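You operate a simulated robot arm through the tools that you are given. There is no shell and no other tool. Be economical: measure what you need, move in short steps, check, and stop when the job is done.

You are at the controls of a simulated robot arm. One attempt, no reset.

JOB
Sift the flour into the blend bowl and add a level big spoon of salt.
Fine: tip the lumps into the grey tub; sieve and spoon go back.

Only the result counts: the job must be done as asked and must still hold three seconds after the hand-in. Knocking over, shifting, dropping, spilling or breaking anything else fails it.

ROBOT AND FRAMES
A 7-joint arm with a two-finger parallel gripper on a trunk, on a base that drives. Base frame: it is fixed to the floor where the robot stands at the start and does not move with it; the origin is under the middle of the robot, x ahead of it, y to its left, z up; the surface under the hand at the start is at about z = 900. Readings come in mm, rad, newtons and seconds.
Its first joint turns from -2.601 to 2.601 rad. Payload 3.5 kg.
The tool frame sits at the grasp point between the pads (the TCP): z along the fingers, y along the line on which they close. The tips reach 23 mm beyond it. Largest opening 94 mm; finger width 38, thickness 10; the body of the gripper, 54 by 96 mm, starts 39 mm behind the TCP.
Orientation is that of the tool frame in the base frame, as a unit quaternion [x, y, z, w]. With the fingers straight down and closing along the base's y, the tool's x points along the base's -x, its y along +y and its z along -z.

CONTROLS
- The arm moves only by the tool move_arm. Its argument "plan" is a list that holds one entry, the list of rows, each a list of 7 numbers: the shift along the tool's x, y, z in mm, then the turn, a rotation vector about the tool's x, y, z in rad, then the gripper command, from -1 (fully open) to 1 (shut), values between in proportion. In form: [[[tx, ty, tz, ax, ay, az, gripper], ...]]. A call has 1 to 8 rows; each row shifts and turns the commanded pose from where the row before left it, along the tool's axes as they then stand. Rows are played at 5 a second. More than 50 mm and 0.15 rad between two rows, or a gripper value outside its range, and nothing of the call is played. Where a pose cannot be reached the arm comes as near as it can. A force on the tool above 90 N (or 10 N above the force at the start of the call, whichever is more), or a blocked arm, ends the call early, and 0.2 s more pass. Each finger travels about 153 mm/s and halts on what it meets, pressing with about 39 N; the grip force reading is that of the motor and also rises with nothing between the fingers. The clock runs only during rows and for 0.2 s after the last one: add rows that do not move to give the fingers time. The reply holds the time, the measured pose of the TCP, the force on the tool along the base axes, the opening and the grip force, in the units named above and with some noise, with the torque about the TCP (base axes, N m) and any sound that the robot's microphone picked up.
- Cameras (640 x 400 px; columns grow to the right, rows downward): "scene" is now at [-248.2, 172.1, 1308.4]; the picture's right is [-0.02, -1.00, 0.00], its down [-0.26, 0.01, -0.96] and it looks along [0.96, -0.02, -0.26] (base axes); focal length 259 px, centre (320, 200). "wrist" rides on the gripper at [86, 16, -74] in the tool frame; the picture's right is [-0.18, 0.98, 0.00], its down [-0.58, -0.11, -0.81] and it looks along [-0.79, -0.15, 0.59] (tool axes); focal length 243 px, centre (320, 200).
- get_image(camera): a new picture of that camera. The clock stands still meanwhile.
- base_move(legs): drives the robot by 1 to 6 legs, each [ahead, left, turn to the left] in mm, mm and rad, along the robot's own axes; the way and the turn of a leg run together, so that a leg with both is an arc; at most 1500 mm and 3.142 rad a leg. The arm and the cameras ride along, it lands a little off, and it stops where it bumps. It gives what a move gives.
- pan_tilt(pan, tilt): turns the head with the scene camera to pan (to the left, within 2.496 rad either way) and tilt (down, from -0.506 to 1.204), counted from straight ahead of the robot. It gives what a move gives.
- locate(camera, pixels): for up to 12 pixels [column, row] of the newest picture of that camera ("zoom" is the newest enlarged one), the place [x, y, z] in the base frame of the surface seen there, good to about 3 mm, but the place of the scene camera against the robot may be out by one fixed shift of up to 25 mm in any direction. The clock stands still meanwhile.
- zoom(camera, box): a new picture of the part [left, top, right, bottom] of that camera's present view, enlarged. The clock stands still meanwhile.
- close_job(): hands the job in; it is judged then, once.

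Keep the steps short. Do not move on a guess: measure, check each grasp and each placing, and mend mistakes. In all there are 80 turns and 48 pictures (those below and enlarged ones count). Leave the gripper open and the arm clear of the work at the hand-in unless told otherwise, and finish with a single line.

The tools are called after ">>>" as a command line: name --argument value ..., lists and objects as JSON in quotes. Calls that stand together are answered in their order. move_arm: Moves the arm, as the interface text tells. Its arguments: {"type":"object","properties":{"plan":{"type":"array","items":{"type":"array","items":{"type":"array","items":{"type":"number"}}}}},"required":["plan"]} The other tools are called the same way: base_move (legs) drives the base; pan_tilt (pan, tilt) turns the head that bears the scene camera; get_image (camera) takes a picture; locate (camera, pixels) gives the place of the surface under pixels of a picture; zoom (camera, box) takes an enlarged picture of a part of a camera's view; close_job () hands the job in.

At the start:

```text
clock: 0.0
position: [781.3, 130.0, 1000.1]
orientation: [0.0, 1.0, 0.001, 0.0]
ft_force: [-0.2, 0.3, -0.1]
moment: [0.0, 0.01, -0.01]
grip_width: 93.9
finger_force: 0.1
robot x, y, heading: [1.8, 1.8, -0.003]
head pan, tilt: [-0.019, 0.265]
```

scene: 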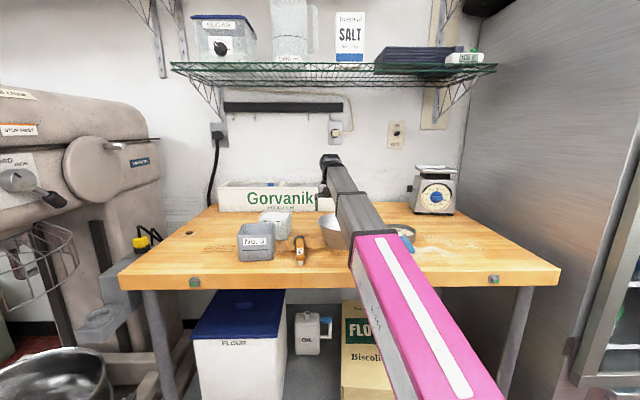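
wrist: 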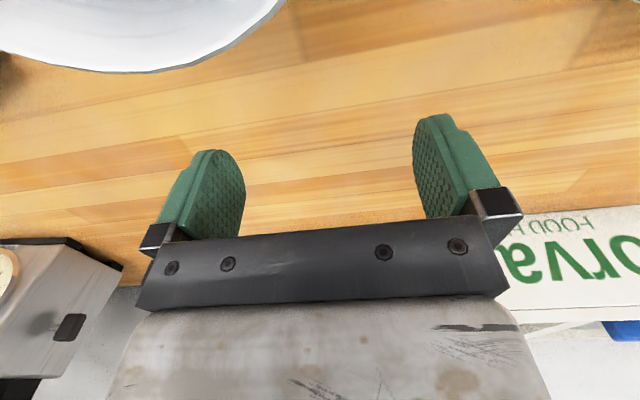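

The arm hides part of the table. I'll zoom on the table area and on the box and shelf behind it to identify the objects.

>>> zoom --camera "scene" --box '[200, 170, 480, 290]'

>>> pan_tilt --pan -0.019 --tilt 0.6

```text
2.29 times, centred on (340, 230) of scene
```

zoom: 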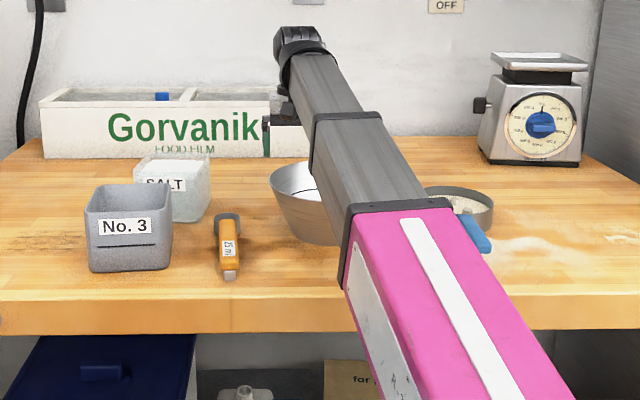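

```text
clock: 0.8
position: [781.3, 129.5, 1000.1]
orientation: [0.0, 1.0, 0.0, -0.001]
ft_force: [0.3, -0.2, -0.6]
moment: [-0.02, 0.0, -0.03]
grip_width: 93.9
finger_force: 0.0
robot x, y, heading: [1.3, 2.9, -0.002]
head pan, tilt: [-0.019, 0.6]
```

The items so far are tub No. 3, a clear salt tub, an orange-handled spoon, the bowl and a blue-handled sieve. I'll raise the hand and swing it right to clear the view.

>>> move_arm --plan '[[[0, 0, -50, 0, 0, 0, -1], [0, 0, -50, 0, 0, 0, -1], [0, 0, -50, 0, 0, 0, -1], [0, 0, -50, 0, 0, 0, -1], [0, -50, 0, 0, 0, 0, -1], [0, -50, 0, 0, 0, 0, -1], [0, -50, 0, 0, 0, 0, -1], [0, -50, 0, 0, 0, 0, -1]]]'

>>> move_arm --plan '[[[0, -50, 0, 0, 0, 0, -1], [0, -50, 0, 0, 0, 0, -1], [0, -50, 0, 0, 0, 0, -1], [0, -50, 0, 0, 0, 0, -1], [0, -50, 0, 0, 0, 0, -1], [0, 0, 0, 0, 0, 0, -1]]]'

>>> get_image --camera "scene"

```text
clock: 1.5
position: [785.8, 129.7, 1113.3]
orientation: [0.003, 1.0, -0.001, 0.016]
ft_force: [8.7, 0.6, -15.2]
moment: [-0.09, -0.8, -0.1]
grip_width: 93.9
finger_force: 0.1
robot x, y, heading: [-3.4, -3.0, -0.002]
head pan, tilt: [-0.019, 0.6]
stopped in row 3: the force on the tool passed its limit at 134 N (the readings are from after the stop); the commanded pose is now the measured one
```

```text
clock: 2.1
position: [786.8, 34.5, 1114.1]
orientation: [0.009, 1.0, -0.001, 0.022]
ft_force: [2.7, -3.4, -5.2]
moment: [0.17, -0.24, 0.25]
grip_width: 93.9
finger_force: 0.1
robot x, y, heading: [-1.3, -0.9, 0.0]
head pan, tilt: [-0.019, 0.6]
stopped in row 3: the force on the tool passed its limit at 92 N (the readings are from after the stop); the commanded pose is now the measured one
```

```text
44 pictures are left
```

scene: 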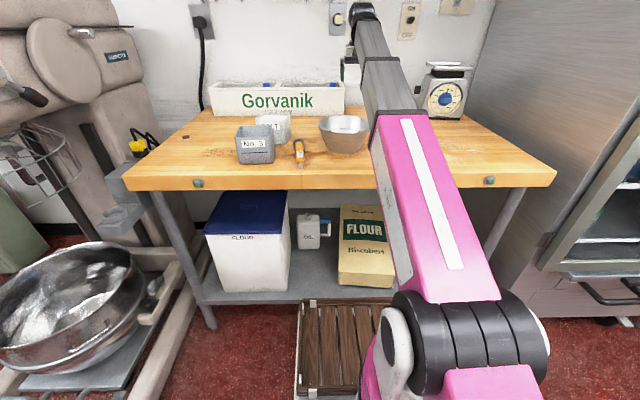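

Both moves stopped on force, either from contact or from moving too fast. I'll measure the surroundings before moving again.

>>> locate --camera "scene" --pixels '[[362, 12], [325, 60], [280, 85], [446, 70], [254, 130], [272, 118], [345, 122], [300, 150], [352, 50], [380, 70], [250, 184], [460, 180]]'

>>> get_image --camera "wrist"

```text
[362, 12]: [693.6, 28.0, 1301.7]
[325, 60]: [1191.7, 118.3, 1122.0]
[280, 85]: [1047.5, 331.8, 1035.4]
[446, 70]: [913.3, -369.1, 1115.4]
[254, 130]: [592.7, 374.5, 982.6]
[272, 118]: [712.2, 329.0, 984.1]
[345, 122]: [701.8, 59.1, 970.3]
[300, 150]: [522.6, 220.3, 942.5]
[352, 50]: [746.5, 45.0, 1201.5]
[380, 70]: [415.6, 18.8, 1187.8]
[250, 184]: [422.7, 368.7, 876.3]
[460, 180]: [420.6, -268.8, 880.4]
```

```text
43 pictures are left
```

wrist: 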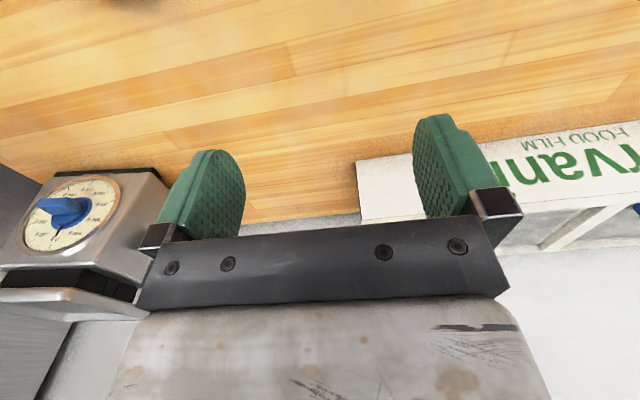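

Nothing is near the hand, so the stops were probably inertia at high speed. I'll continue right with smaller steps.

>>> move_arm --plan '[[[0, -10, 0, 0, 0, 0, -1], [0, -20, 0, 0, 0, 0, -1], [0, -30, 0, 0, 0, 0, -1], [0, -30, 0, 0, 0, 0, -1], [0, -30, 0, 0, 0, 0, -1], [0, -30, 0, 0, 0, 0, -1], [0, -20, 0, 0, 0, 0, -1], [0, -10, 0, 0, 0, 0, -1]]]'

```text
clock: 3.7
position: [786.4, -129.9, 1114.4]
orientation: [0.017, 0.999, -0.001, 0.029]
ft_force: [7.7, -5.4, -14.2]
moment: [0.02, -0.8, 0.29]
grip_width: 94.0
finger_force: 0.1
robot x, y, heading: [1.7, 2.7, 0.002]
head pan, tilt: [-0.019, 0.6]
stopped in row 7: the force on the tool passed its limit at 91 N (the readings are from after the stop); the commanded pose is now the measured one
```

There may be contact overhead, since the force points down and forward. I'll look up at the shelf and the hand.

>>> pan_tilt --pan -0.019 --tilt 0.2

>>> get_image --camera "scene"

>>> locate --camera "scene" --pixels '[[200, 87], [300, 87], [400, 87], [480, 87], [400, 150], [400, 170], [410, 180], [250, 130], [300, 82], [300, 90]]'

```text
clock: 4.6
position: [784.9, -130.7, 1113.9]
orientation: [0.017, 0.999, -0.002, 0.027]
ft_force: [11.2, -4.3, -28.2]
moment: [-0.5, -1.66, 0.08]
grip_width: 93.9
finger_force: 0.1
robot x, y, heading: [0.2, 1.1, 0.002]
head pan, tilt: [-0.019, 0.201]
```

```text
42 pictures are left
```

scene: 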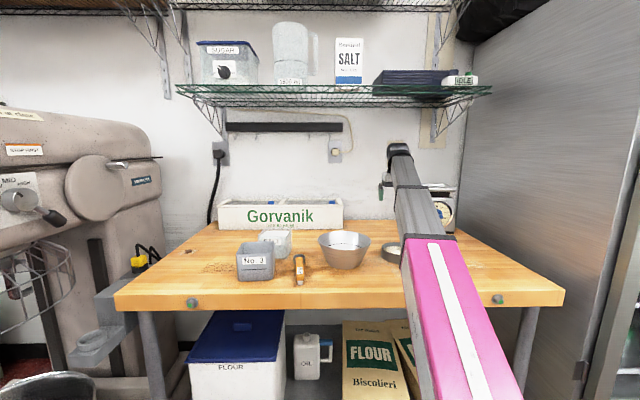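

```text
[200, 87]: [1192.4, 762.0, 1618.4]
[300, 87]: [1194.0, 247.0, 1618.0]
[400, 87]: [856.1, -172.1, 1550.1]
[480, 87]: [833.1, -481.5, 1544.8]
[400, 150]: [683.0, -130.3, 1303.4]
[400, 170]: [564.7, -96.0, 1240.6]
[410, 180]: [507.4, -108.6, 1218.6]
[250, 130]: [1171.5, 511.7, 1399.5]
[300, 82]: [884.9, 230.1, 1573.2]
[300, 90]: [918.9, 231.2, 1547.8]
```

>>> zoom --camera "scene" --box '[340, 70, 500, 270]'

```text
2.00 times, centred on (420, 170) of scene
```

zoom: 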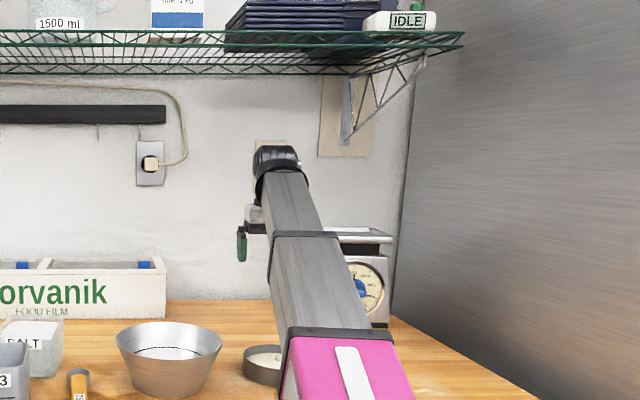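

Nothing is touching from outside. At this height the hand probably meets the forearm, so I'll go lower, straighten the tool, and pull back and right.

>>> move_arm --plan '[[[0, 0, 15, 0, 0, 0, -1], [0, 0, 20, 0, 0.02, -0.017, -1], [0, 0, 20, 0, 0.034, -0.017, -1], [0, 0, 10, 0, 0, 0, -1], [0, 0, 0, 0, 0, 0, -1]]]'

```text
clock: 5.8
position: [787.0, -130.3, 1049.0]
orientation: [0.0, 1.0, -0.002, 0.001]
ft_force: [0.5, 0.0, -0.1]
moment: [0.04, 0.01, 0.02]
grip_width: 94.1
finger_force: 0.1
robot x, y, heading: [0.6, -1.6, -0.003]
head pan, tilt: [-0.019, 0.201]
```

The force is gone, so I'll keep the tool below about 1060. Next I pull back and right to uncover the sieve.

>>> move_arm --plan '[[[15, -10, 0, 0, 0, 0, -1], [30, -30, 0, 0, 0, 0, -1], [30, -40, 0, 0, 0, 0, -1], [30, -40, 0, 0, 0, 0, -1], [20, -40, 0, 0, 0, 0, -1], [10, -40, 0, 0, 0, 0, -1], [0, -20, 0, 0, 0, 0, -1], [0, 0, 0, 0, 0, 0, -1]]]'

>>> pan_tilt --pan -0.019 --tilt 0.5

>>> zoom --camera "scene" --box '[200, 80, 440, 230]'

```text
clock: 6.8
position: [700.5, -226.4, 1050.7]
orientation: [0.004, 1.0, -0.003, 0.008]
ft_force: [3.0, -8.0, -11.5]
moment: [0.45, -0.73, 0.71]
grip_width: 94.1
finger_force: 0.1
robot x, y, heading: [1.7, -3.8, -0.001]
head pan, tilt: [-0.019, 0.201]
stopped in row 4: the force on the tool passed its limit at 97 N (the readings are from after the stop); the commanded pose is now the measured one
```

```text
clock: 7.5
position: [700.4, -227.9, 1051.1]
orientation: [0.006, 1.0, -0.003, 0.008]
ft_force: [5.9, -8.0, -18.4]
moment: [0.17, -1.29, 0.57]
grip_width: 93.8
finger_force: 0.0
robot x, y, heading: [1.0, 1.1, -0.003]
head pan, tilt: [-0.019, 0.499]
```

```text
2.67 times, centred on (320, 155) of scene
```

zoom: 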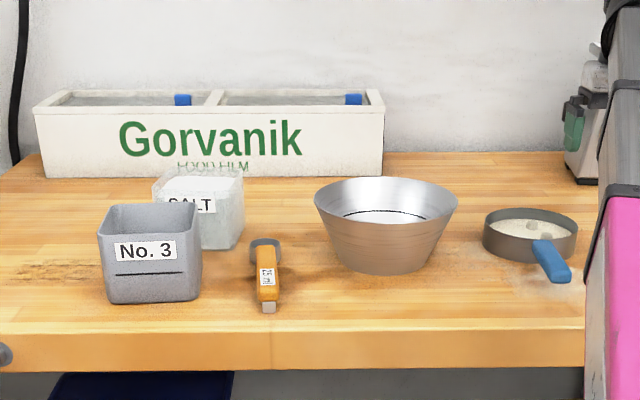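

Pulling in makes the hand touch the forearm again, so I'll drive the base back later. First I locate the items and look closely at the spoon and sieve.

>>> locate --camera "zoom" --pixels '[[115, 205], [190, 205], [155, 270], [266, 243], [266, 280], [269, 308], [336, 192], [440, 195], [486, 232], [576, 240], [540, 245], [562, 280]]'

>>> locate --camera "zoom" --pixels '[[530, 222], [520, 230], [530, 212], [530, 255], [385, 180], [388, 222], [160, 172], [236, 178], [200, 182], [550, 320], [388, 272], [200, 248]]'

>>> zoom --camera "scene" --box '[250, 140, 346, 200]'

>>> zoom --camera "scene" --box '[360, 140, 440, 190]'

```text
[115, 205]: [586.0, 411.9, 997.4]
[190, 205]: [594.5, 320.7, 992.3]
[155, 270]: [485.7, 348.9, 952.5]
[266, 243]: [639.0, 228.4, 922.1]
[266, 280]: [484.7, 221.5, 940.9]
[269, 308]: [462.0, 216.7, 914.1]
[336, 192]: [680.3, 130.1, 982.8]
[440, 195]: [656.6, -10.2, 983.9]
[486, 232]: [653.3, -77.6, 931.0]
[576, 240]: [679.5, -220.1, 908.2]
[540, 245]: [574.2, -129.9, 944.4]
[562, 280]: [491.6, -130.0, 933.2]
```

```text
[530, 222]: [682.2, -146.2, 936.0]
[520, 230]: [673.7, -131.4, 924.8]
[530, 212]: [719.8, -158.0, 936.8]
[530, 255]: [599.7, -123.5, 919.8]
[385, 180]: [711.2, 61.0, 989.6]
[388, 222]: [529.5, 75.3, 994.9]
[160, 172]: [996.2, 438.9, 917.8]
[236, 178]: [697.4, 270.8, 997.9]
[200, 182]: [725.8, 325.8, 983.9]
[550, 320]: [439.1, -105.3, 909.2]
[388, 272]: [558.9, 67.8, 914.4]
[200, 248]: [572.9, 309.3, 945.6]
```

```text
6.67 times, centred on (298, 170) of scene
```

zoom: 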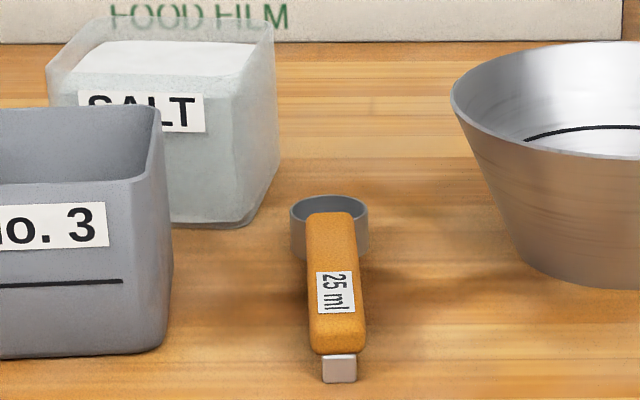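

```text
8.00 times, centred on (400, 165) of scene
```

zoom: 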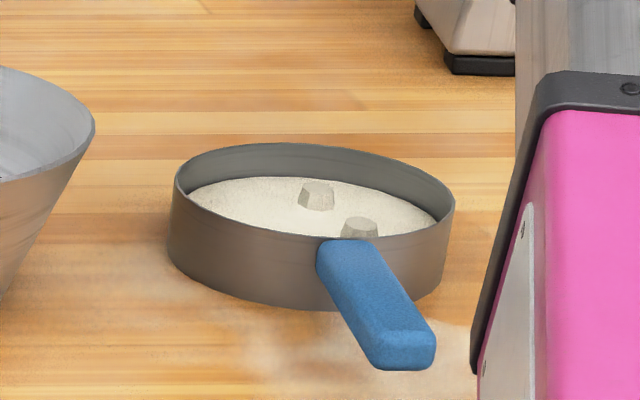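

I now have rough positions for everything:

| Item | Position |
|---|---|
| Sieve centre | about (670, -140), with lumps and flour; handle toward me |
| Bowl | about (610, 62) |
| Salt tub | about (670, 320) |
| 25 ml spoon | about x 460–640, y 220 |

I'll straighten the hand, then back the base up by 300 mm so the arm works at a longer radius.

>>> move_arm --plan '[[[0, 0, 10, 0, 0, 0, -1], [0, 0, 15, -0.006, 0.016, -0.012, -1], [0, 0, 5, 0, 0, 0, -1], [0, 0, 0, 0, 0, 0, -1]]]'

>>> base_move --legs '[[-300, 0, 0]]'

>>> get_image --camera "scene"

>>> get_image --camera "wrist"

```text
clock: 8.6
position: [700.6, -226.5, 1020.9]
orientation: [0.0, 1.0, 0.0, -0.002]
ft_force: [-0.2, 0.2, -0.4]
moment: [-0.01, -0.01, 0.02]
grip_width: 94.0
finger_force: 0.1
robot x, y, heading: [1.1, -1.8, -0.003]
head pan, tilt: [-0.019, 0.499]
```

```text
clock: 10.6
position: [396.3, -225.9, 1022.5]
orientation: [-0.001, 1.0, 0.002, -0.002]
ft_force: [0.0, 0.4, -0.4]
moment: [-0.02, -0.01, 0.01]
grip_width: 94.0
finger_force: 0.0
robot x, y, heading: [-303.2, -0.5, -0.003]
head pan, tilt: [-0.019, 0.499]
```

```text
37 pictures are left
```

scene: 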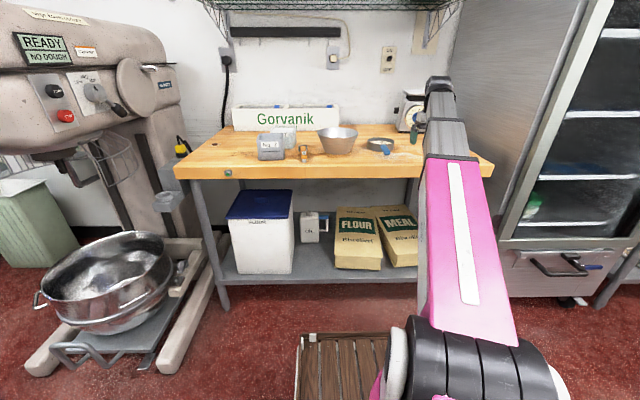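

```text
36 pictures are left
```

wrist: 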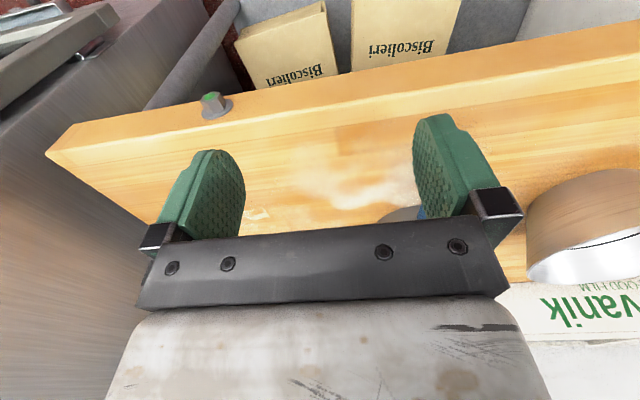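

Next I move over toward the sieve handle so the wrist camera sees it.

>>> move_arm --plan '[[[0, 8, 0, 0, 0, 0, -1], [-5, 20, 0, 0, 0, 0, -1], [-10, 25, 0, 0, 0, 0, -1], [-10, 25, 0, 0, 0, 0, -1], [-5, 15, 0, 0, 0, 0, -1], [0, 5, 0, 0, 0, 0, -1], [0, 0, 0, 0, 0, 0, -1]]]'

>>> get_image --camera "wrist"

```text
clock: 12.2
position: [427.8, -128.6, 1020.7]
orientation: [0.0, 1.0, 0.001, -0.001]
ft_force: [-0.2, -0.4, 0.6]
moment: [0.01, 0.03, -0.04]
grip_width: 93.9
finger_force: 0.0
robot x, y, heading: [-303.2, -2.1, 0.001]
head pan, tilt: [-0.019, 0.499]
```

```text
35 pictures are left
```

wrist: 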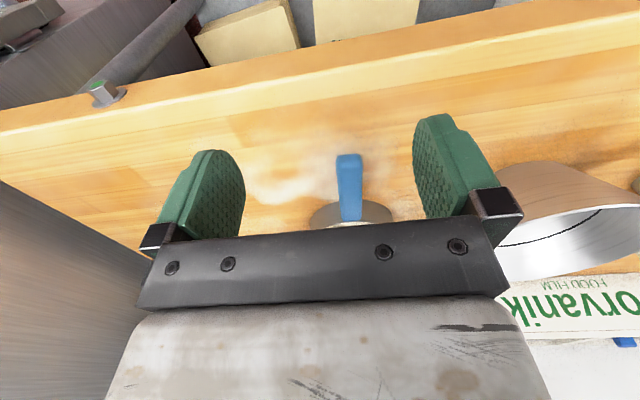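

>>> locate --camera "wrist" --pixels '[[348, 160], [349, 175], [350, 190], [351, 210], [341, 185], [359, 185], [352, 219], [320, 215], [380, 215], [345, 140], [320, 150], [385, 205]]'

>>> zoom --camera "scene" --box '[240, 115, 432, 175]'

```text
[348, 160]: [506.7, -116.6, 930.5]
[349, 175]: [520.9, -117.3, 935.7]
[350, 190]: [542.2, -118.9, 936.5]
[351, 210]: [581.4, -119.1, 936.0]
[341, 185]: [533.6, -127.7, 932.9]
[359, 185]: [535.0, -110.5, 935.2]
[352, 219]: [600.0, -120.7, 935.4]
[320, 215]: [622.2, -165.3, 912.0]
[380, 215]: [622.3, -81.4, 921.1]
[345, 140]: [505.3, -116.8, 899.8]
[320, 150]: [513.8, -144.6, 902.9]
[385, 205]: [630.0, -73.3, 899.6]
```

```text
3.33 times, centred on (336, 145) of scene
```

zoom: 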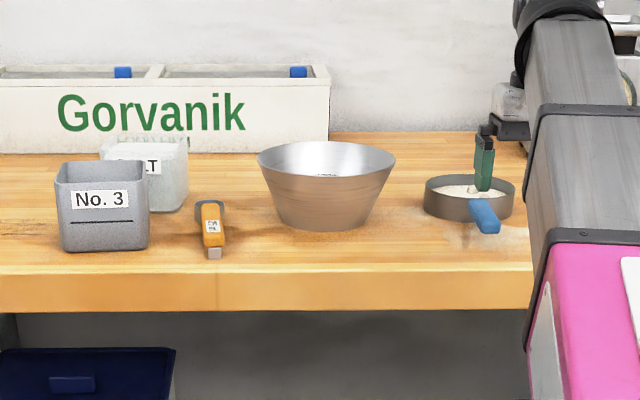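

The wrist camera gives the sieve handle: top z 936, y about -118.5, x 505–600. I'll move above its rim end and descend with open fingers.

>>> move_arm --plan '[[[-8, 2, 0, 0, 0, 0, -1], [-22, 4, 0, 0, 0, 0.03, -1], [-30, 4, 0, 0, 0, 0, -1], [-30, 0, 0, 0, 0, 0, -1], [-25, 0, 0, 0, 0, 0, -1], [-12, 0, 0, 0, 0, 0, -1], [-5, 0, 0, 0, 0, 0, -1], [0, 0, 0, 0, 0, 0, -1]]]'

>>> get_image --camera "wrist"

>>> locate --camera "wrist" --pixels '[[320, 80], [320, 100], [320, 120], [330, 100], [300, 150], [340, 150], [320, 170], [320, 190], [540, 200], [560, 220]]'

```text
clock: 14.0
position: [559.0, -122.4, 1020.8]
orientation: [0.014, 1.0, 0.001, -0.002]
ft_force: [-0.2, 0.5, -0.9]
moment: [0.0, 0.01, 0.01]
grip_width: 94.1
finger_force: 0.1
robot x, y, heading: [-305.5, 6.2, 0.006]
head pan, tilt: [-0.019, 0.499]
```

```text
33 pictures are left
```

wrist: 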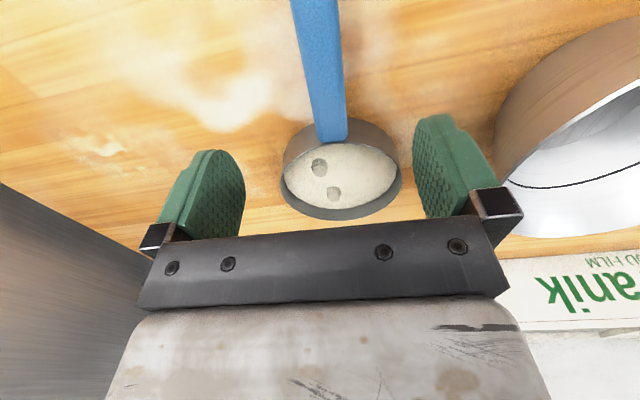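

```text
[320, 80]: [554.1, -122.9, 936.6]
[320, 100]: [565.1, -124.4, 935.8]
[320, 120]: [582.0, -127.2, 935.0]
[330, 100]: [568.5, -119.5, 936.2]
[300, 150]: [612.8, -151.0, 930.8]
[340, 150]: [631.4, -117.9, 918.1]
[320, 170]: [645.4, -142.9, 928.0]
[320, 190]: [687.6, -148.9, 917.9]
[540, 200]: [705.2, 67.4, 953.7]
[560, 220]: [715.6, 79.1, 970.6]
```

>>> locate --camera "wrist" --pixels '[[317, 20], [322, 60], [328, 100], [332, 130], [283, 180], [401, 180], [342, 213], [357, 126], [282, 190], [403, 190], [311, 60], [334, 60]]'

```text
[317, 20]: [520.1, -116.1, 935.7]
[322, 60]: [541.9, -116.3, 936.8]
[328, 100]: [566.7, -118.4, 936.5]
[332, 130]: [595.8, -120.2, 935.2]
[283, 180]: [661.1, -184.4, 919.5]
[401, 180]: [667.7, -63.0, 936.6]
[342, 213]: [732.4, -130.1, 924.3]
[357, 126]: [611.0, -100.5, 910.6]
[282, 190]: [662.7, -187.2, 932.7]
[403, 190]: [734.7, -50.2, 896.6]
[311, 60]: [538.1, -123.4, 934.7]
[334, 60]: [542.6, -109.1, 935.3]
```

I'll centre on y = -118, add a slight yaw, descend to z 930 and close.

>>> move_arm --plan '[[[0, 4, 10, 0, 0, 0.025, -1], [0, 0, 20, 0, 0, 0, -1], [0, 0, 25, 0, 0, 0, -1], [0, 0, 20, 0, 0, 0, -1], [0, 0, 10, 0, 0, 0, -1], [0, 0, 5, 0, 0, 0, -1], [0, 0, 0, 0, 0, 0, -1]]]'

>>> get_image --camera "wrist"

```text
clock: 15.6
position: [560.2, -117.5, 930.7]
orientation: [0.028, 1.0, 0.0, 0.0]
ft_force: [0.6, 0.4, -0.1]
moment: [0.01, -0.03, 0.0]
grip_width: 94.4
finger_force: 0.0
robot x, y, heading: [-304.0, -2.1, 0.001]
head pan, tilt: [-0.019, 0.499]
```

```text
32 pictures are left
```

wrist: 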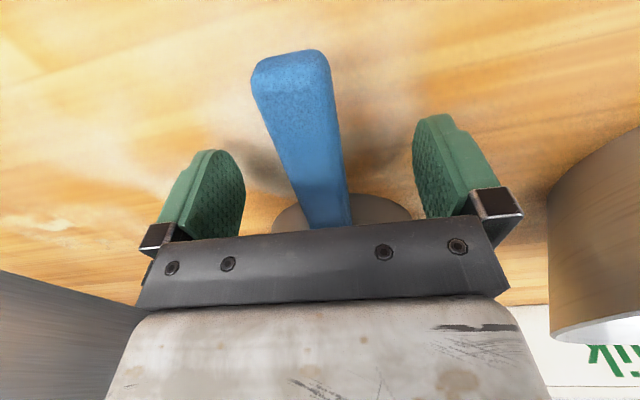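

The handle lies between the pads, so I close gently.

>>> move_arm --plan '[[[0, 0, 0, 0, 0, 0, -0.4], [0, 0, 0, 0, 0, 0, 0.2], [0, 0, 0, 0, 0, 0, 0.5], [0, 0, 0, 0, 0, 0, 0.7], [0, 0, 0, 0, 0, 0, 1], [0, 0, 0, 0, 0, 0, 1], [0, 0, 0, 0, 0, 0, 1]]]'

>>> move_arm --plan '[[[0, 0, -5, 0, 0, 0, 1], [0, 0, -10, 0, 0, 0, 1], [0, 0, -15, 0, 0, 0, 1], [0, 0, -15, 0, 0, 0, 1], [0, 0, -5, 0, 0, 0, 1], [0, 0, 0, 0, 0, 0, 1], [0, 0, 0, 0, 0, 0, 1]]]'

>>> get_image --camera "wrist"

```text
clock: 17.2
position: [560.4, -118.3, 930.5]
orientation: [0.027, 1.0, 0.001, -0.001]
ft_force: [0.5, -0.1, -0.1]
moment: [0.0, 0.12, -0.05]
grip_width: 25.8
finger_force: 39.1
robot x, y, heading: [-304.8, 0.4, -0.003]
head pan, tilt: [-0.019, 0.499]
```

```text
clock: 18.8
position: [560.3, -117.5, 980.7]
orientation: [0.027, 1.0, 0.001, -0.001]
ft_force: [-0.4, -1.2, -0.9]
moment: [-0.03, 0.17, 0.02]
grip_width: 25.6
finger_force: 38.8
robot x, y, heading: [-304.0, -2.4, -0.002]
head pan, tilt: [-0.019, 0.499]
```

```text
31 pictures are left
```

wrist: 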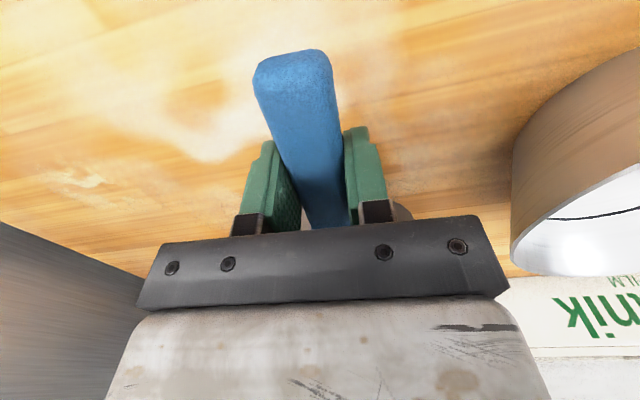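

The sieve is held, with its seat at TCP (560.3, -118, 930.6). I lift further, then check the bowl's rim.

>>> move_arm --plan '[[[0, 0, -5, 0, 0, 0, 1], [0, 0, -12, 0, 0, 0, 1], [0, 0, -15, 0, 0, 0, 1], [0, 0, -15, 0, 0, 0, 1], [0, 0, -8, 0, 0, 0, 1], [0, 0, 0, 0, 0, 0, 1]]]'

>>> zoom --camera "scene" --box '[240, 105, 432, 175]'

>>> locate --camera "zoom" --pixels '[[258, 193], [396, 195], [327, 176], [327, 210], [290, 207], [365, 208], [505, 280], [476, 195], [476, 150], [435, 180], [516, 180]]'

```text
clock: 20.2
position: [559.1, -118.3, 1037.2]
orientation: [0.027, 1.0, 0.0, -0.001]
ft_force: [-0.2, -0.4, -1.8]
moment: [-0.01, 0.12, 0.01]
grip_width: 25.6
finger_force: 38.6
robot x, y, heading: [-300.9, -0.7, -0.002]
head pan, tilt: [-0.019, 0.499]
```

```text
3.33 times, centred on (336, 140) of scene
```

zoom: 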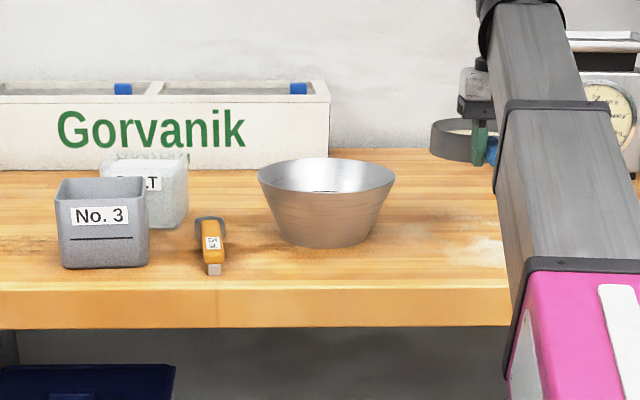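

```text
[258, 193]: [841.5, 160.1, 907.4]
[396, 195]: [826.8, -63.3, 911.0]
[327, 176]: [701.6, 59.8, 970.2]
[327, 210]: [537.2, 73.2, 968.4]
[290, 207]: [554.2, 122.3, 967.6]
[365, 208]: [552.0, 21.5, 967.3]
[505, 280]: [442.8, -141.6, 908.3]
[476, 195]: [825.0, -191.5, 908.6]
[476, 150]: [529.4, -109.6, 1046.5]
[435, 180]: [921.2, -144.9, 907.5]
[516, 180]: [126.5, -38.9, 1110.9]
```

The bowl centre corrects to about (634, 78), rim z about 970. I move the sieve toward it gently, bringing its centre (TCP plus about 105 in x) over the bowl.

>>> move_arm --plan '[[[0, 6, 0, 0, 0, 0, 1], [2, 14, 0, 0, 0, 0, 1], [4, 24, 0, 0, 0, 0, 1], [6, 30, 0, 0, 0, 0, 1], [6, 30, 0, 0, 0, 0, 1], [6, 30, 0, 0, 0, 0, 1], [4, 24, 0, 0, 0, 0, 1], [2, 22, 0, 0, 0, 0, 1]]]'

>>> move_arm --plan '[[[0, 12, 0, 0, 0, 0, 1], [0, 6, 0, 0, 0, 0, 1], [0, 0, 0, 0, 0, 0, 1], [0, 0, 0, 0, 0, 0, 1]]]'

>>> get_image --camera "wrist"

>>> zoom --camera "scene" --box '[240, 95, 432, 175]'

```text
clock: 22.0
position: [537.2, 62.6, 1038.0]
orientation: [0.026, 1.0, 0.001, -0.002]
ft_force: [0.1, 0.2, -1.6]
moment: [0.05, 0.17, -0.04]
grip_width: 25.3
finger_force: 39.0
robot x, y, heading: [-301.4, -0.8, -0.0]
head pan, tilt: [-0.019, 0.499]
```

```text
clock: 23.0
position: [538.1, 81.3, 1035.7]
orientation: [0.027, 1.0, 0.002, -0.001]
ft_force: [0.0, 0.1, -1.4]
moment: [0.02, 0.15, 0.01]
grip_width: 25.7
finger_force: 39.1
robot x, y, heading: [-304.0, -3.7, 0.003]
head pan, tilt: [-0.019, 0.499]
```

```text
29 pictures are left
```

wrist: 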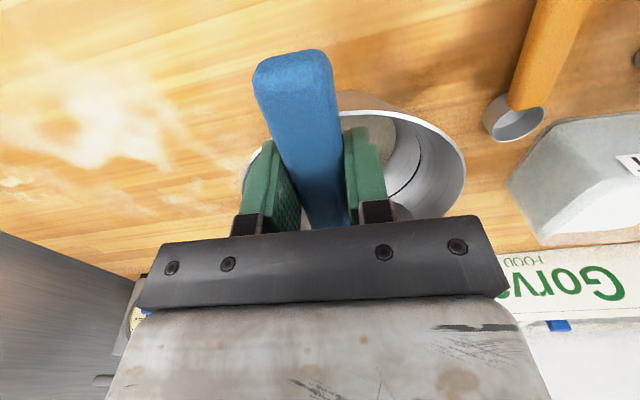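

```text
3.33 times, centred on (336, 135) of scene
```

zoom: 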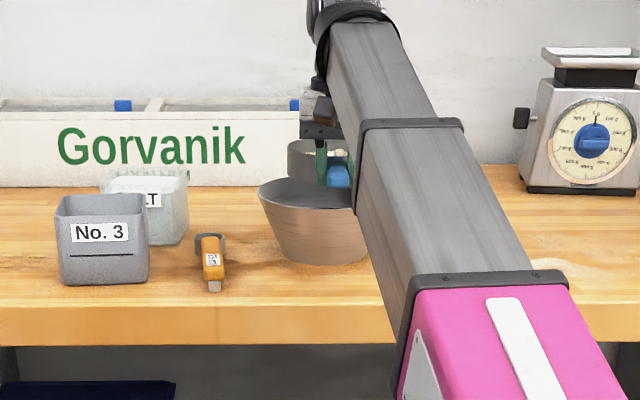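

>>> locate --camera "wrist" --pixels '[[463, 158], [465, 180], [440, 131], [400, 112], [350, 95], [264, 150], [246, 185], [345, 100], [410, 115], [495, 98], [543, 118], [510, 135]]'

>>> locate --camera "zoom" --pixels '[[289, 150], [300, 178], [300, 145], [258, 190], [280, 213], [340, 215], [340, 178], [318, 180], [296, 225]]'

```text
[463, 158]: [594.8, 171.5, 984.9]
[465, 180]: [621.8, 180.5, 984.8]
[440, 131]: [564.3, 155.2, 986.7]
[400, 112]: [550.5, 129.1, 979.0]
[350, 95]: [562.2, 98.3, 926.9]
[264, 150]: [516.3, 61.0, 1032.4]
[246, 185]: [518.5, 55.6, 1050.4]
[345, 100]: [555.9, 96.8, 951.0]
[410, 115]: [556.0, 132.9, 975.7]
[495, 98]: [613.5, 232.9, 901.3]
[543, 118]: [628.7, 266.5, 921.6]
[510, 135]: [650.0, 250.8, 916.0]
```

```text
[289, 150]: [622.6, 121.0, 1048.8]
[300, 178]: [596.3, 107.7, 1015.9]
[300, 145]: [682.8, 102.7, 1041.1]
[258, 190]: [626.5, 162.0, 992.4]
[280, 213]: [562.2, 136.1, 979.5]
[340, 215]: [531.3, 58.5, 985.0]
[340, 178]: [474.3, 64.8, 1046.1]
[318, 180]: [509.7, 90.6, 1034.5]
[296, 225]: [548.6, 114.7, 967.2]
```

The bowl rim is z 985, centred at about (638, 79) with a radius near 100. The sieve centre is at about (643, 75), so it's well inside. I lower slightly and shake sideways.

>>> move_arm --plan '[[[4, 3, 8, 0, 0, 0, 1], [0, 8, 0, 0, 0, 0, 1], [0, -16, 0, 0, 0, 0, 1], [0, 16, 0, 0, 0, 0, 1], [0, -16, 0, 0, 0, 0, 1], [0, 16, 0, 0, 0, 0, 1], [0, -16, 0, 0, 0, 0, 1], [0, 8, 0, 0, 0, 0, 1]]]'

>>> zoom --camera "scene" --box '[296, 125, 376, 175]'

```text
clock: 24.8
position: [537.2, 84.5, 1028.6]
orientation: [0.027, 1.0, 0.001, -0.001]
ft_force: [-1.1, 0.2, -1.8]
moment: [0.01, 0.13, 0.01]
grip_width: 25.3
finger_force: 39.0
robot x, y, heading: [-305.4, 0.1, 0.003]
head pan, tilt: [-0.019, 0.499]
```

```text
8.00 times, centred on (336, 150) of scene
```

zoom: 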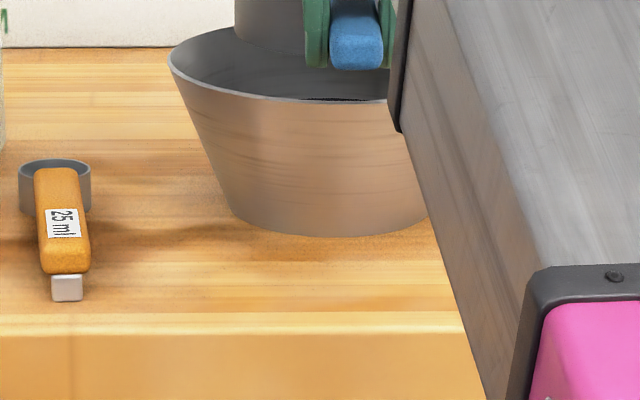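

I can't see inside yet, so I shake more.

>>> move_arm --plan '[[[0, 12, 0, 0, 0, 0, 1], [0, -24, 0, 0, 0, 0, 1], [0, 24, 0, 0, 0, 0, 1], [0, -24, 0, 0, 0, 0, 1], [0, 24, 0, 0, 0, 0, 1], [0, -24, 0, 0, 0, 0, 1], [0, 24, 0, 0, 0, 0, 1], [0, -12, 0, 0, 0, 0, 1]]]'

>>> move_arm --plan '[[[0, 12, 0, 0, 0, 0, 1], [0, -24, 0, 0, 0, 0, 1], [0, 24, 0, 0, 0, 0, 1], [0, -24, 0, 0, 0, 0, 1], [0, 24, 0, 0, 0, 0, 1], [0, -24, 0, 0, 0, 0, 1], [0, 24, 0, 0, 0, 0, 1], [0, -12, 0, 0, 0, 0, 1]]]'

>>> move_arm --plan '[[[10, 0, 0, 0, 0, 0, 1], [-20, 0, 0, 0, 0, 0, 1], [20, 0, 0, 0, 0, 0, 1], [-20, 0, 0, 0, 0, 0, 1], [20, 0, 0, 0, 0, 0, 1], [-20, 0, 0, 0, 0, 0, 1], [20, 0, 0, 0, 0, 0, 1], [-10, 0, 0, 0, 0, 0, 1]]]'

>>> move_arm --plan '[[[0, 0, 0, 0, 0, 0, 1], [0, 0, 0, 0, 0, 0, 1], [0, 0, 0, 0, 0, 0, 1]]]'

```text
clock: 26.6
position: [536.2, 85.6, 1028.3]
orientation: [0.027, 1.0, 0.001, -0.001]
ft_force: [-0.5, 1.2, -1.4]
moment: [0.02, 0.18, 0.0]
grip_width: 25.6
finger_force: 39.0
robot x, y, heading: [-307.3, 1.0, 0.004]
head pan, tilt: [-0.019, 0.499]
```

```text
clock: 28.4
position: [536.0, 83.8, 1028.8]
orientation: [0.027, 1.0, 0.001, 0.0]
ft_force: [1.1, -0.1, 0.1]
moment: [0.03, 0.18, -0.01]
grip_width: 25.6
finger_force: 39.3
robot x, y, heading: [-308.1, -2.2, 0.0]
head pan, tilt: [-0.019, 0.499]
```

```text
clock: 30.2
position: [536.9, 84.1, 1027.2]
orientation: [0.027, 1.0, 0.0, -0.001]
ft_force: [-0.6, 0.1, -1.9]
moment: [0.02, 0.18, -0.03]
grip_width: 25.4
finger_force: 38.6
robot x, y, heading: [-302.0, -2.2, -0.001]
head pan, tilt: [-0.019, 0.499]
```

```text
clock: 31.0
position: [536.0, 85.0, 1028.0]
orientation: [0.027, 1.0, 0.002, 0.0]
ft_force: [-0.8, -0.7, -1.1]
moment: [-0.01, 0.18, -0.01]
grip_width: 25.5
finger_force: 38.7
robot x, y, heading: [-304.2, 1.2, 0.006]
head pan, tilt: [-0.019, 0.499]
```

>>> get_image --camera "wrist"

```text
26 pictures are left
```

wrist: 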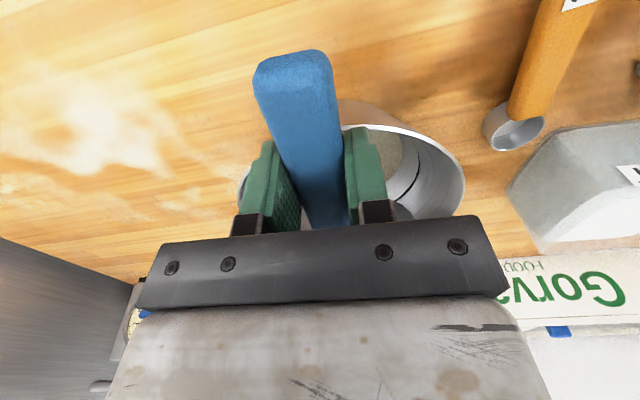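

Flour is now visible in the bowl. I tilt the sieve a little toward the scene camera to see what is left inside.

>>> move_arm --plan '[[[0, 0, -5, 0, -0.1, 0, 1], [0, 0, 0, 0, -0.14, 0, 1], [0, 0, 0, 0, -0.12, 0, 1], [0, 0, 0, 0, 0, 0, 1]]]'

>>> zoom --camera "scene" --box '[296, 100, 376, 150]'

```text
clock: 32.0
position: [536.1, 84.5, 1033.9]
orientation: [0.026, 0.983, -0.004, 0.18]
ft_force: [-0.1, 0.3, -1.4]
moment: [0.04, 0.16, -0.03]
grip_width: 25.5
finger_force: 39.7
robot x, y, heading: [-306.4, 0.8, 0.004]
head pan, tilt: [-0.019, 0.499]
```

```text
8.00 times, centred on (336, 125) of scene
```

zoom: 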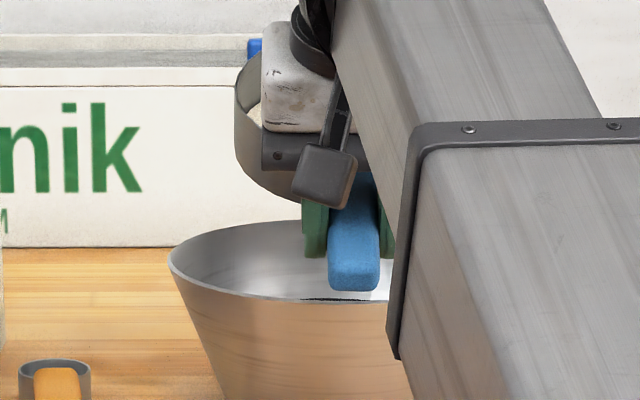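

Flour remains in the sieve, so I level it and shake harder with several calls.

>>> move_arm --plan '[[[0, 0, 0, 0, 0.14, 0, 1], [0, 0, 0, 0, 0.14, 0, 1], [0, 0, 3, 0, 0.08, 0, 1], [0, 0, 0, 0, 0, 0, 1]]]'

>>> move_arm --plan '[[[0, 15, 0, 0, 0, 0, 1], [0, -30, 0, 0, 0, 0, 1], [0, 30, 0, 0, 0, 0, 1], [0, -30, 0, 0, 0, 0, 1], [0, 30, 0, 0, 0, 0, 1], [0, -30, 0, 0, 0, 0, 1], [0, 30, 0, 0, 0, 0, 1], [0, -15, 0, 0, 0, 0, 1]]]'

>>> move_arm --plan '[[[0, 15, 0, 0, 0, 0, 1], [0, -30, 0, 0, 0, 0, 1], [0, 30, 0, 0, 0, 0, 1], [0, -30, 0, 0, 0, 0, 1], [0, 30, 0, 0, 0, 0, 1], [0, -30, 0, 0, 0, 0, 1], [0, 30, 0, 0, 0, 0, 1], [0, -15, 0, 0, 0, 0, 1]]]'

>>> move_arm --plan '[[[0, 15, 0, 0, 0, 0, 1], [0, -30, 0, 0, 0, 0, 1], [0, 30, 0, 0, 0, 0, 1], [0, -30, 0, 0, 0, 0, 1], [0, 30, 0, 0, 0, 0, 1], [0, -30, 0, 0, 0, 0, 1], [0, 30, 0, 0, 0, 0, 1], [0, -15, 0, 0, 0, 0, 1]]]'

>>> move_arm --plan '[[[0, 15, 0, 0, 0, 0, 1], [0, -30, 0, 0, 0, 0, 1], [0, 30, 0, 0, 0, 0, 1], [0, -30, 0, 0, 0, 0, 1], [0, 30, 0, 0, 0, 0, 1], [0, -30, 0, 0, 0, 0, 1], [0, 30, 0, 0, 0, 0, 1], [0, -15, 0, 0, 0, 0, 1]]]'

>>> move_arm --plan '[[[0, 0, -8, 0, -0.1, 0, 1], [0, 0, 0, 0, -0.14, 0, 1], [0, 0, 0, 0, -0.14, 0, 1], [0, 0, 0, 0, -0.1, 0, 1], [0, 0, 0, 0, 0, 0, 1]]]'

>>> zoom --camera "scene" --box '[296, 100, 376, 150]'

```text
clock: 33.0
position: [535.4, 83.8, 1029.7]
orientation: [0.027, 1.0, 0.001, -0.001]
ft_force: [-0.6, -0.1, -1.2]
moment: [-0.01, 0.19, -0.05]
grip_width: 25.8
finger_force: 38.7
robot x, y, heading: [-307.0, -0.1, 0.003]
head pan, tilt: [-0.019, 0.499]
```

```text
clock: 34.8
position: [537.0, 83.7, 1031.8]
orientation: [0.028, 1.0, 0.001, -0.001]
ft_force: [0.7, 0.4, -0.9]
moment: [-0.01, 0.14, -0.01]
grip_width: 25.2
finger_force: 38.2
robot x, y, heading: [-300.3, -0.7, 0.003]
head pan, tilt: [-0.019, 0.499]
```

```text
clock: 36.6
position: [535.9, 84.7, 1030.2]
orientation: [0.027, 1.0, 0.0, -0.001]
ft_force: [1.0, -0.5, -1.8]
moment: [0.01, 0.15, 0.01]
grip_width: 25.8
finger_force: 38.7
robot x, y, heading: [-303.4, 0.4, -0.001]
head pan, tilt: [-0.019, 0.499]
```

```text
clock: 38.4
position: [535.0, 85.1, 1029.5]
orientation: [0.028, 1.0, 0.001, -0.001]
ft_force: [0.0, 0.0, -1.4]
moment: [-0.03, 0.16, 0.01]
grip_width: 25.7
finger_force: 39.1
robot x, y, heading: [-302.2, -0.9, 0.002]
head pan, tilt: [-0.019, 0.499]
```

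```text
clock: 40.2
position: [537.3, 85.0, 1031.2]
orientation: [0.027, 1.0, 0.001, -0.001]
ft_force: [0.0, 0.2, -1.1]
moment: [0.04, 0.14, 0.01]
grip_width: 25.9
finger_force: 39.3
robot x, y, heading: [-300.9, -0.4, 0.001]
head pan, tilt: [-0.019, 0.499]
```

```text
clock: 41.4
position: [536.6, 86.0, 1039.5]
orientation: [0.026, 0.971, -0.006, 0.238]
ft_force: [-0.2, -0.8, -1.8]
moment: [0.01, 0.16, 0.0]
grip_width: 25.3
finger_force: 39.1
robot x, y, heading: [-301.0, 1.4, 0.002]
head pan, tilt: [-0.019, 0.499]
```

```text
8.00 times, centred on (336, 125) of scene
```

zoom: 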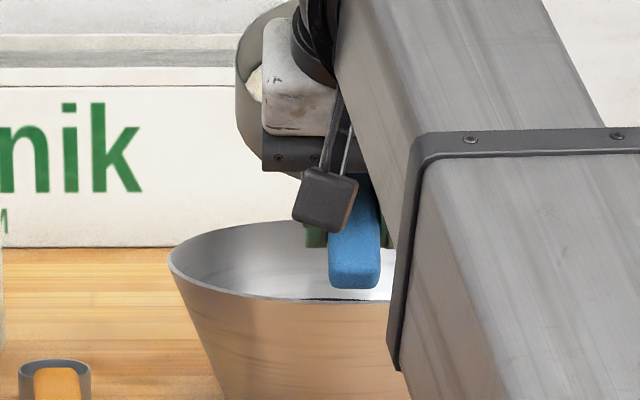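

The view is ambiguous. I'll level, then turn the hand 90° left around the sieve centre, still over the bowl, so the scene camera sees the sieve beside the hand. Tipping later needs this yaw too.

>>> move_arm --plan '[[[0, 0, 0, 0, 0.14, 0, 1], [0, 0, 0, 0, 0.14, 0, 1], [0, 0, 0, 0, 0.14, 0, 1], [0, 0, 0, 0, 0.06, 0, 1], [0, 0, 0, 0, 0, 0, 1]]]'

>>> move_arm --plan '[[[-0.6, -7.5, 0, 0, 0, -0.07, 1], [-1.1, -15.5, 0, 0, 0, -0.148, 1], [-1.1, -15.5, 0, 0, 0, -0.148, 1], [-1.1, -15.5, 0, 0, 0, -0.148, 1], [-1.1, -15.5, 0, 0, 0, -0.148, 1], [-1.1, -15.5, 0, 0, 0, -0.148, 1], [-0.6, -7.5, 0, 0, 0, -0.07, 1], [0, 0, 0, 0, 0, 0, 1]]]'

>>> move_arm --plan '[[[-0.6, -7.5, 0, 0, 0, -0.07, 1], [-1.1, -15.5, 0, 0, 0, -0.148, 1], [-1.1, -15.5, 0, 0, 0, -0.148, 1], [-1.1, -15.5, 0, 0, 0, -0.148, 1], [-1.1, -15.5, 0, 0, 0, -0.148, 1], [-0.6, -7.5, 0, 0, 0, -0.07, 1], [0, 0, 0, 0, 0, 0, 1]]]'

>>> zoom --camera "scene" --box '[272, 95, 400, 175]'

```text
clock: 42.6
position: [536.4, 84.8, 1037.9]
orientation: [0.027, 1.0, 0.001, -0.001]
ft_force: [-0.3, -0.2, -2.2]
moment: [-0.01, 0.17, 0.02]
grip_width: 25.6
finger_force: 38.8
robot x, y, heading: [-305.9, -2.1, 0.001]
head pan, tilt: [-0.019, 0.499]
```

```text
clock: 44.4
position: [569.5, 1.5, 1037.7]
orientation: [-0.402, 0.916, 0.001, 0.0]
ft_force: [-0.2, 0.0, -1.6]
moment: [-0.11, 0.12, 0.0]
grip_width: 25.3
finger_force: 39.1
robot x, y, heading: [-305.4, -0.7, 0.005]
head pan, tilt: [-0.019, 0.499]
```

```text
clock: 46.0
position: [639.6, -25.3, 1037.6]
orientation: [-0.703, 0.711, 0.001, 0.001]
ft_force: [-0.5, -0.2, -1.9]
moment: [-0.18, 0.0, -0.03]
grip_width: 25.8
finger_force: 39.1
robot x, y, heading: [-303.2, -0.3, -0.0]
head pan, tilt: [-0.019, 0.499]
```

```text
5.00 times, centred on (336, 135) of scene
```

zoom: 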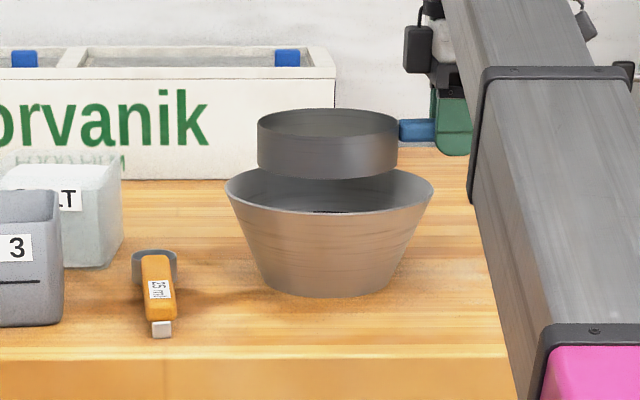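

Clear view. I pitch the hand 0.35 rad, raised 12 mm, so the sieve opening faces the camera.

>>> move_arm --plan '[[[0, 0, -12, 0.05, 0, 0, 1], [0, 0, 0, 0.1, 0, 0, 1], [0, 0, 0, 0.1, 0, 0, 1], [0, 0, 0, 0.1, 0, 0, 1], [0, 0, 0, 0, 0, 0, 1]]]'

>>> zoom --camera "scene" --box '[296, 100, 376, 150]'

```text
clock: 47.2
position: [640.5, -26.1, 1048.9]
orientation: [-0.692, 0.7, -0.123, 0.124]
ft_force: [-0.3, 0.1, -2.1]
moment: [-0.15, 0.02, -0.02]
grip_width: 25.6
finger_force: 39.1
robot x, y, heading: [-303.0, 1.4, 0.006]
head pan, tilt: [-0.019, 0.499]
```

```text
8.00 times, centred on (336, 125) of scene
```

zoom: 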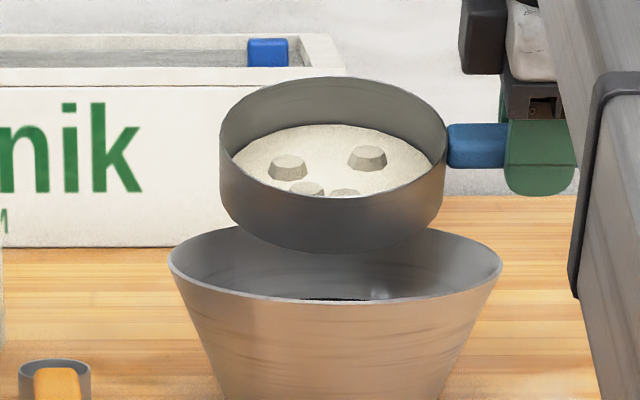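

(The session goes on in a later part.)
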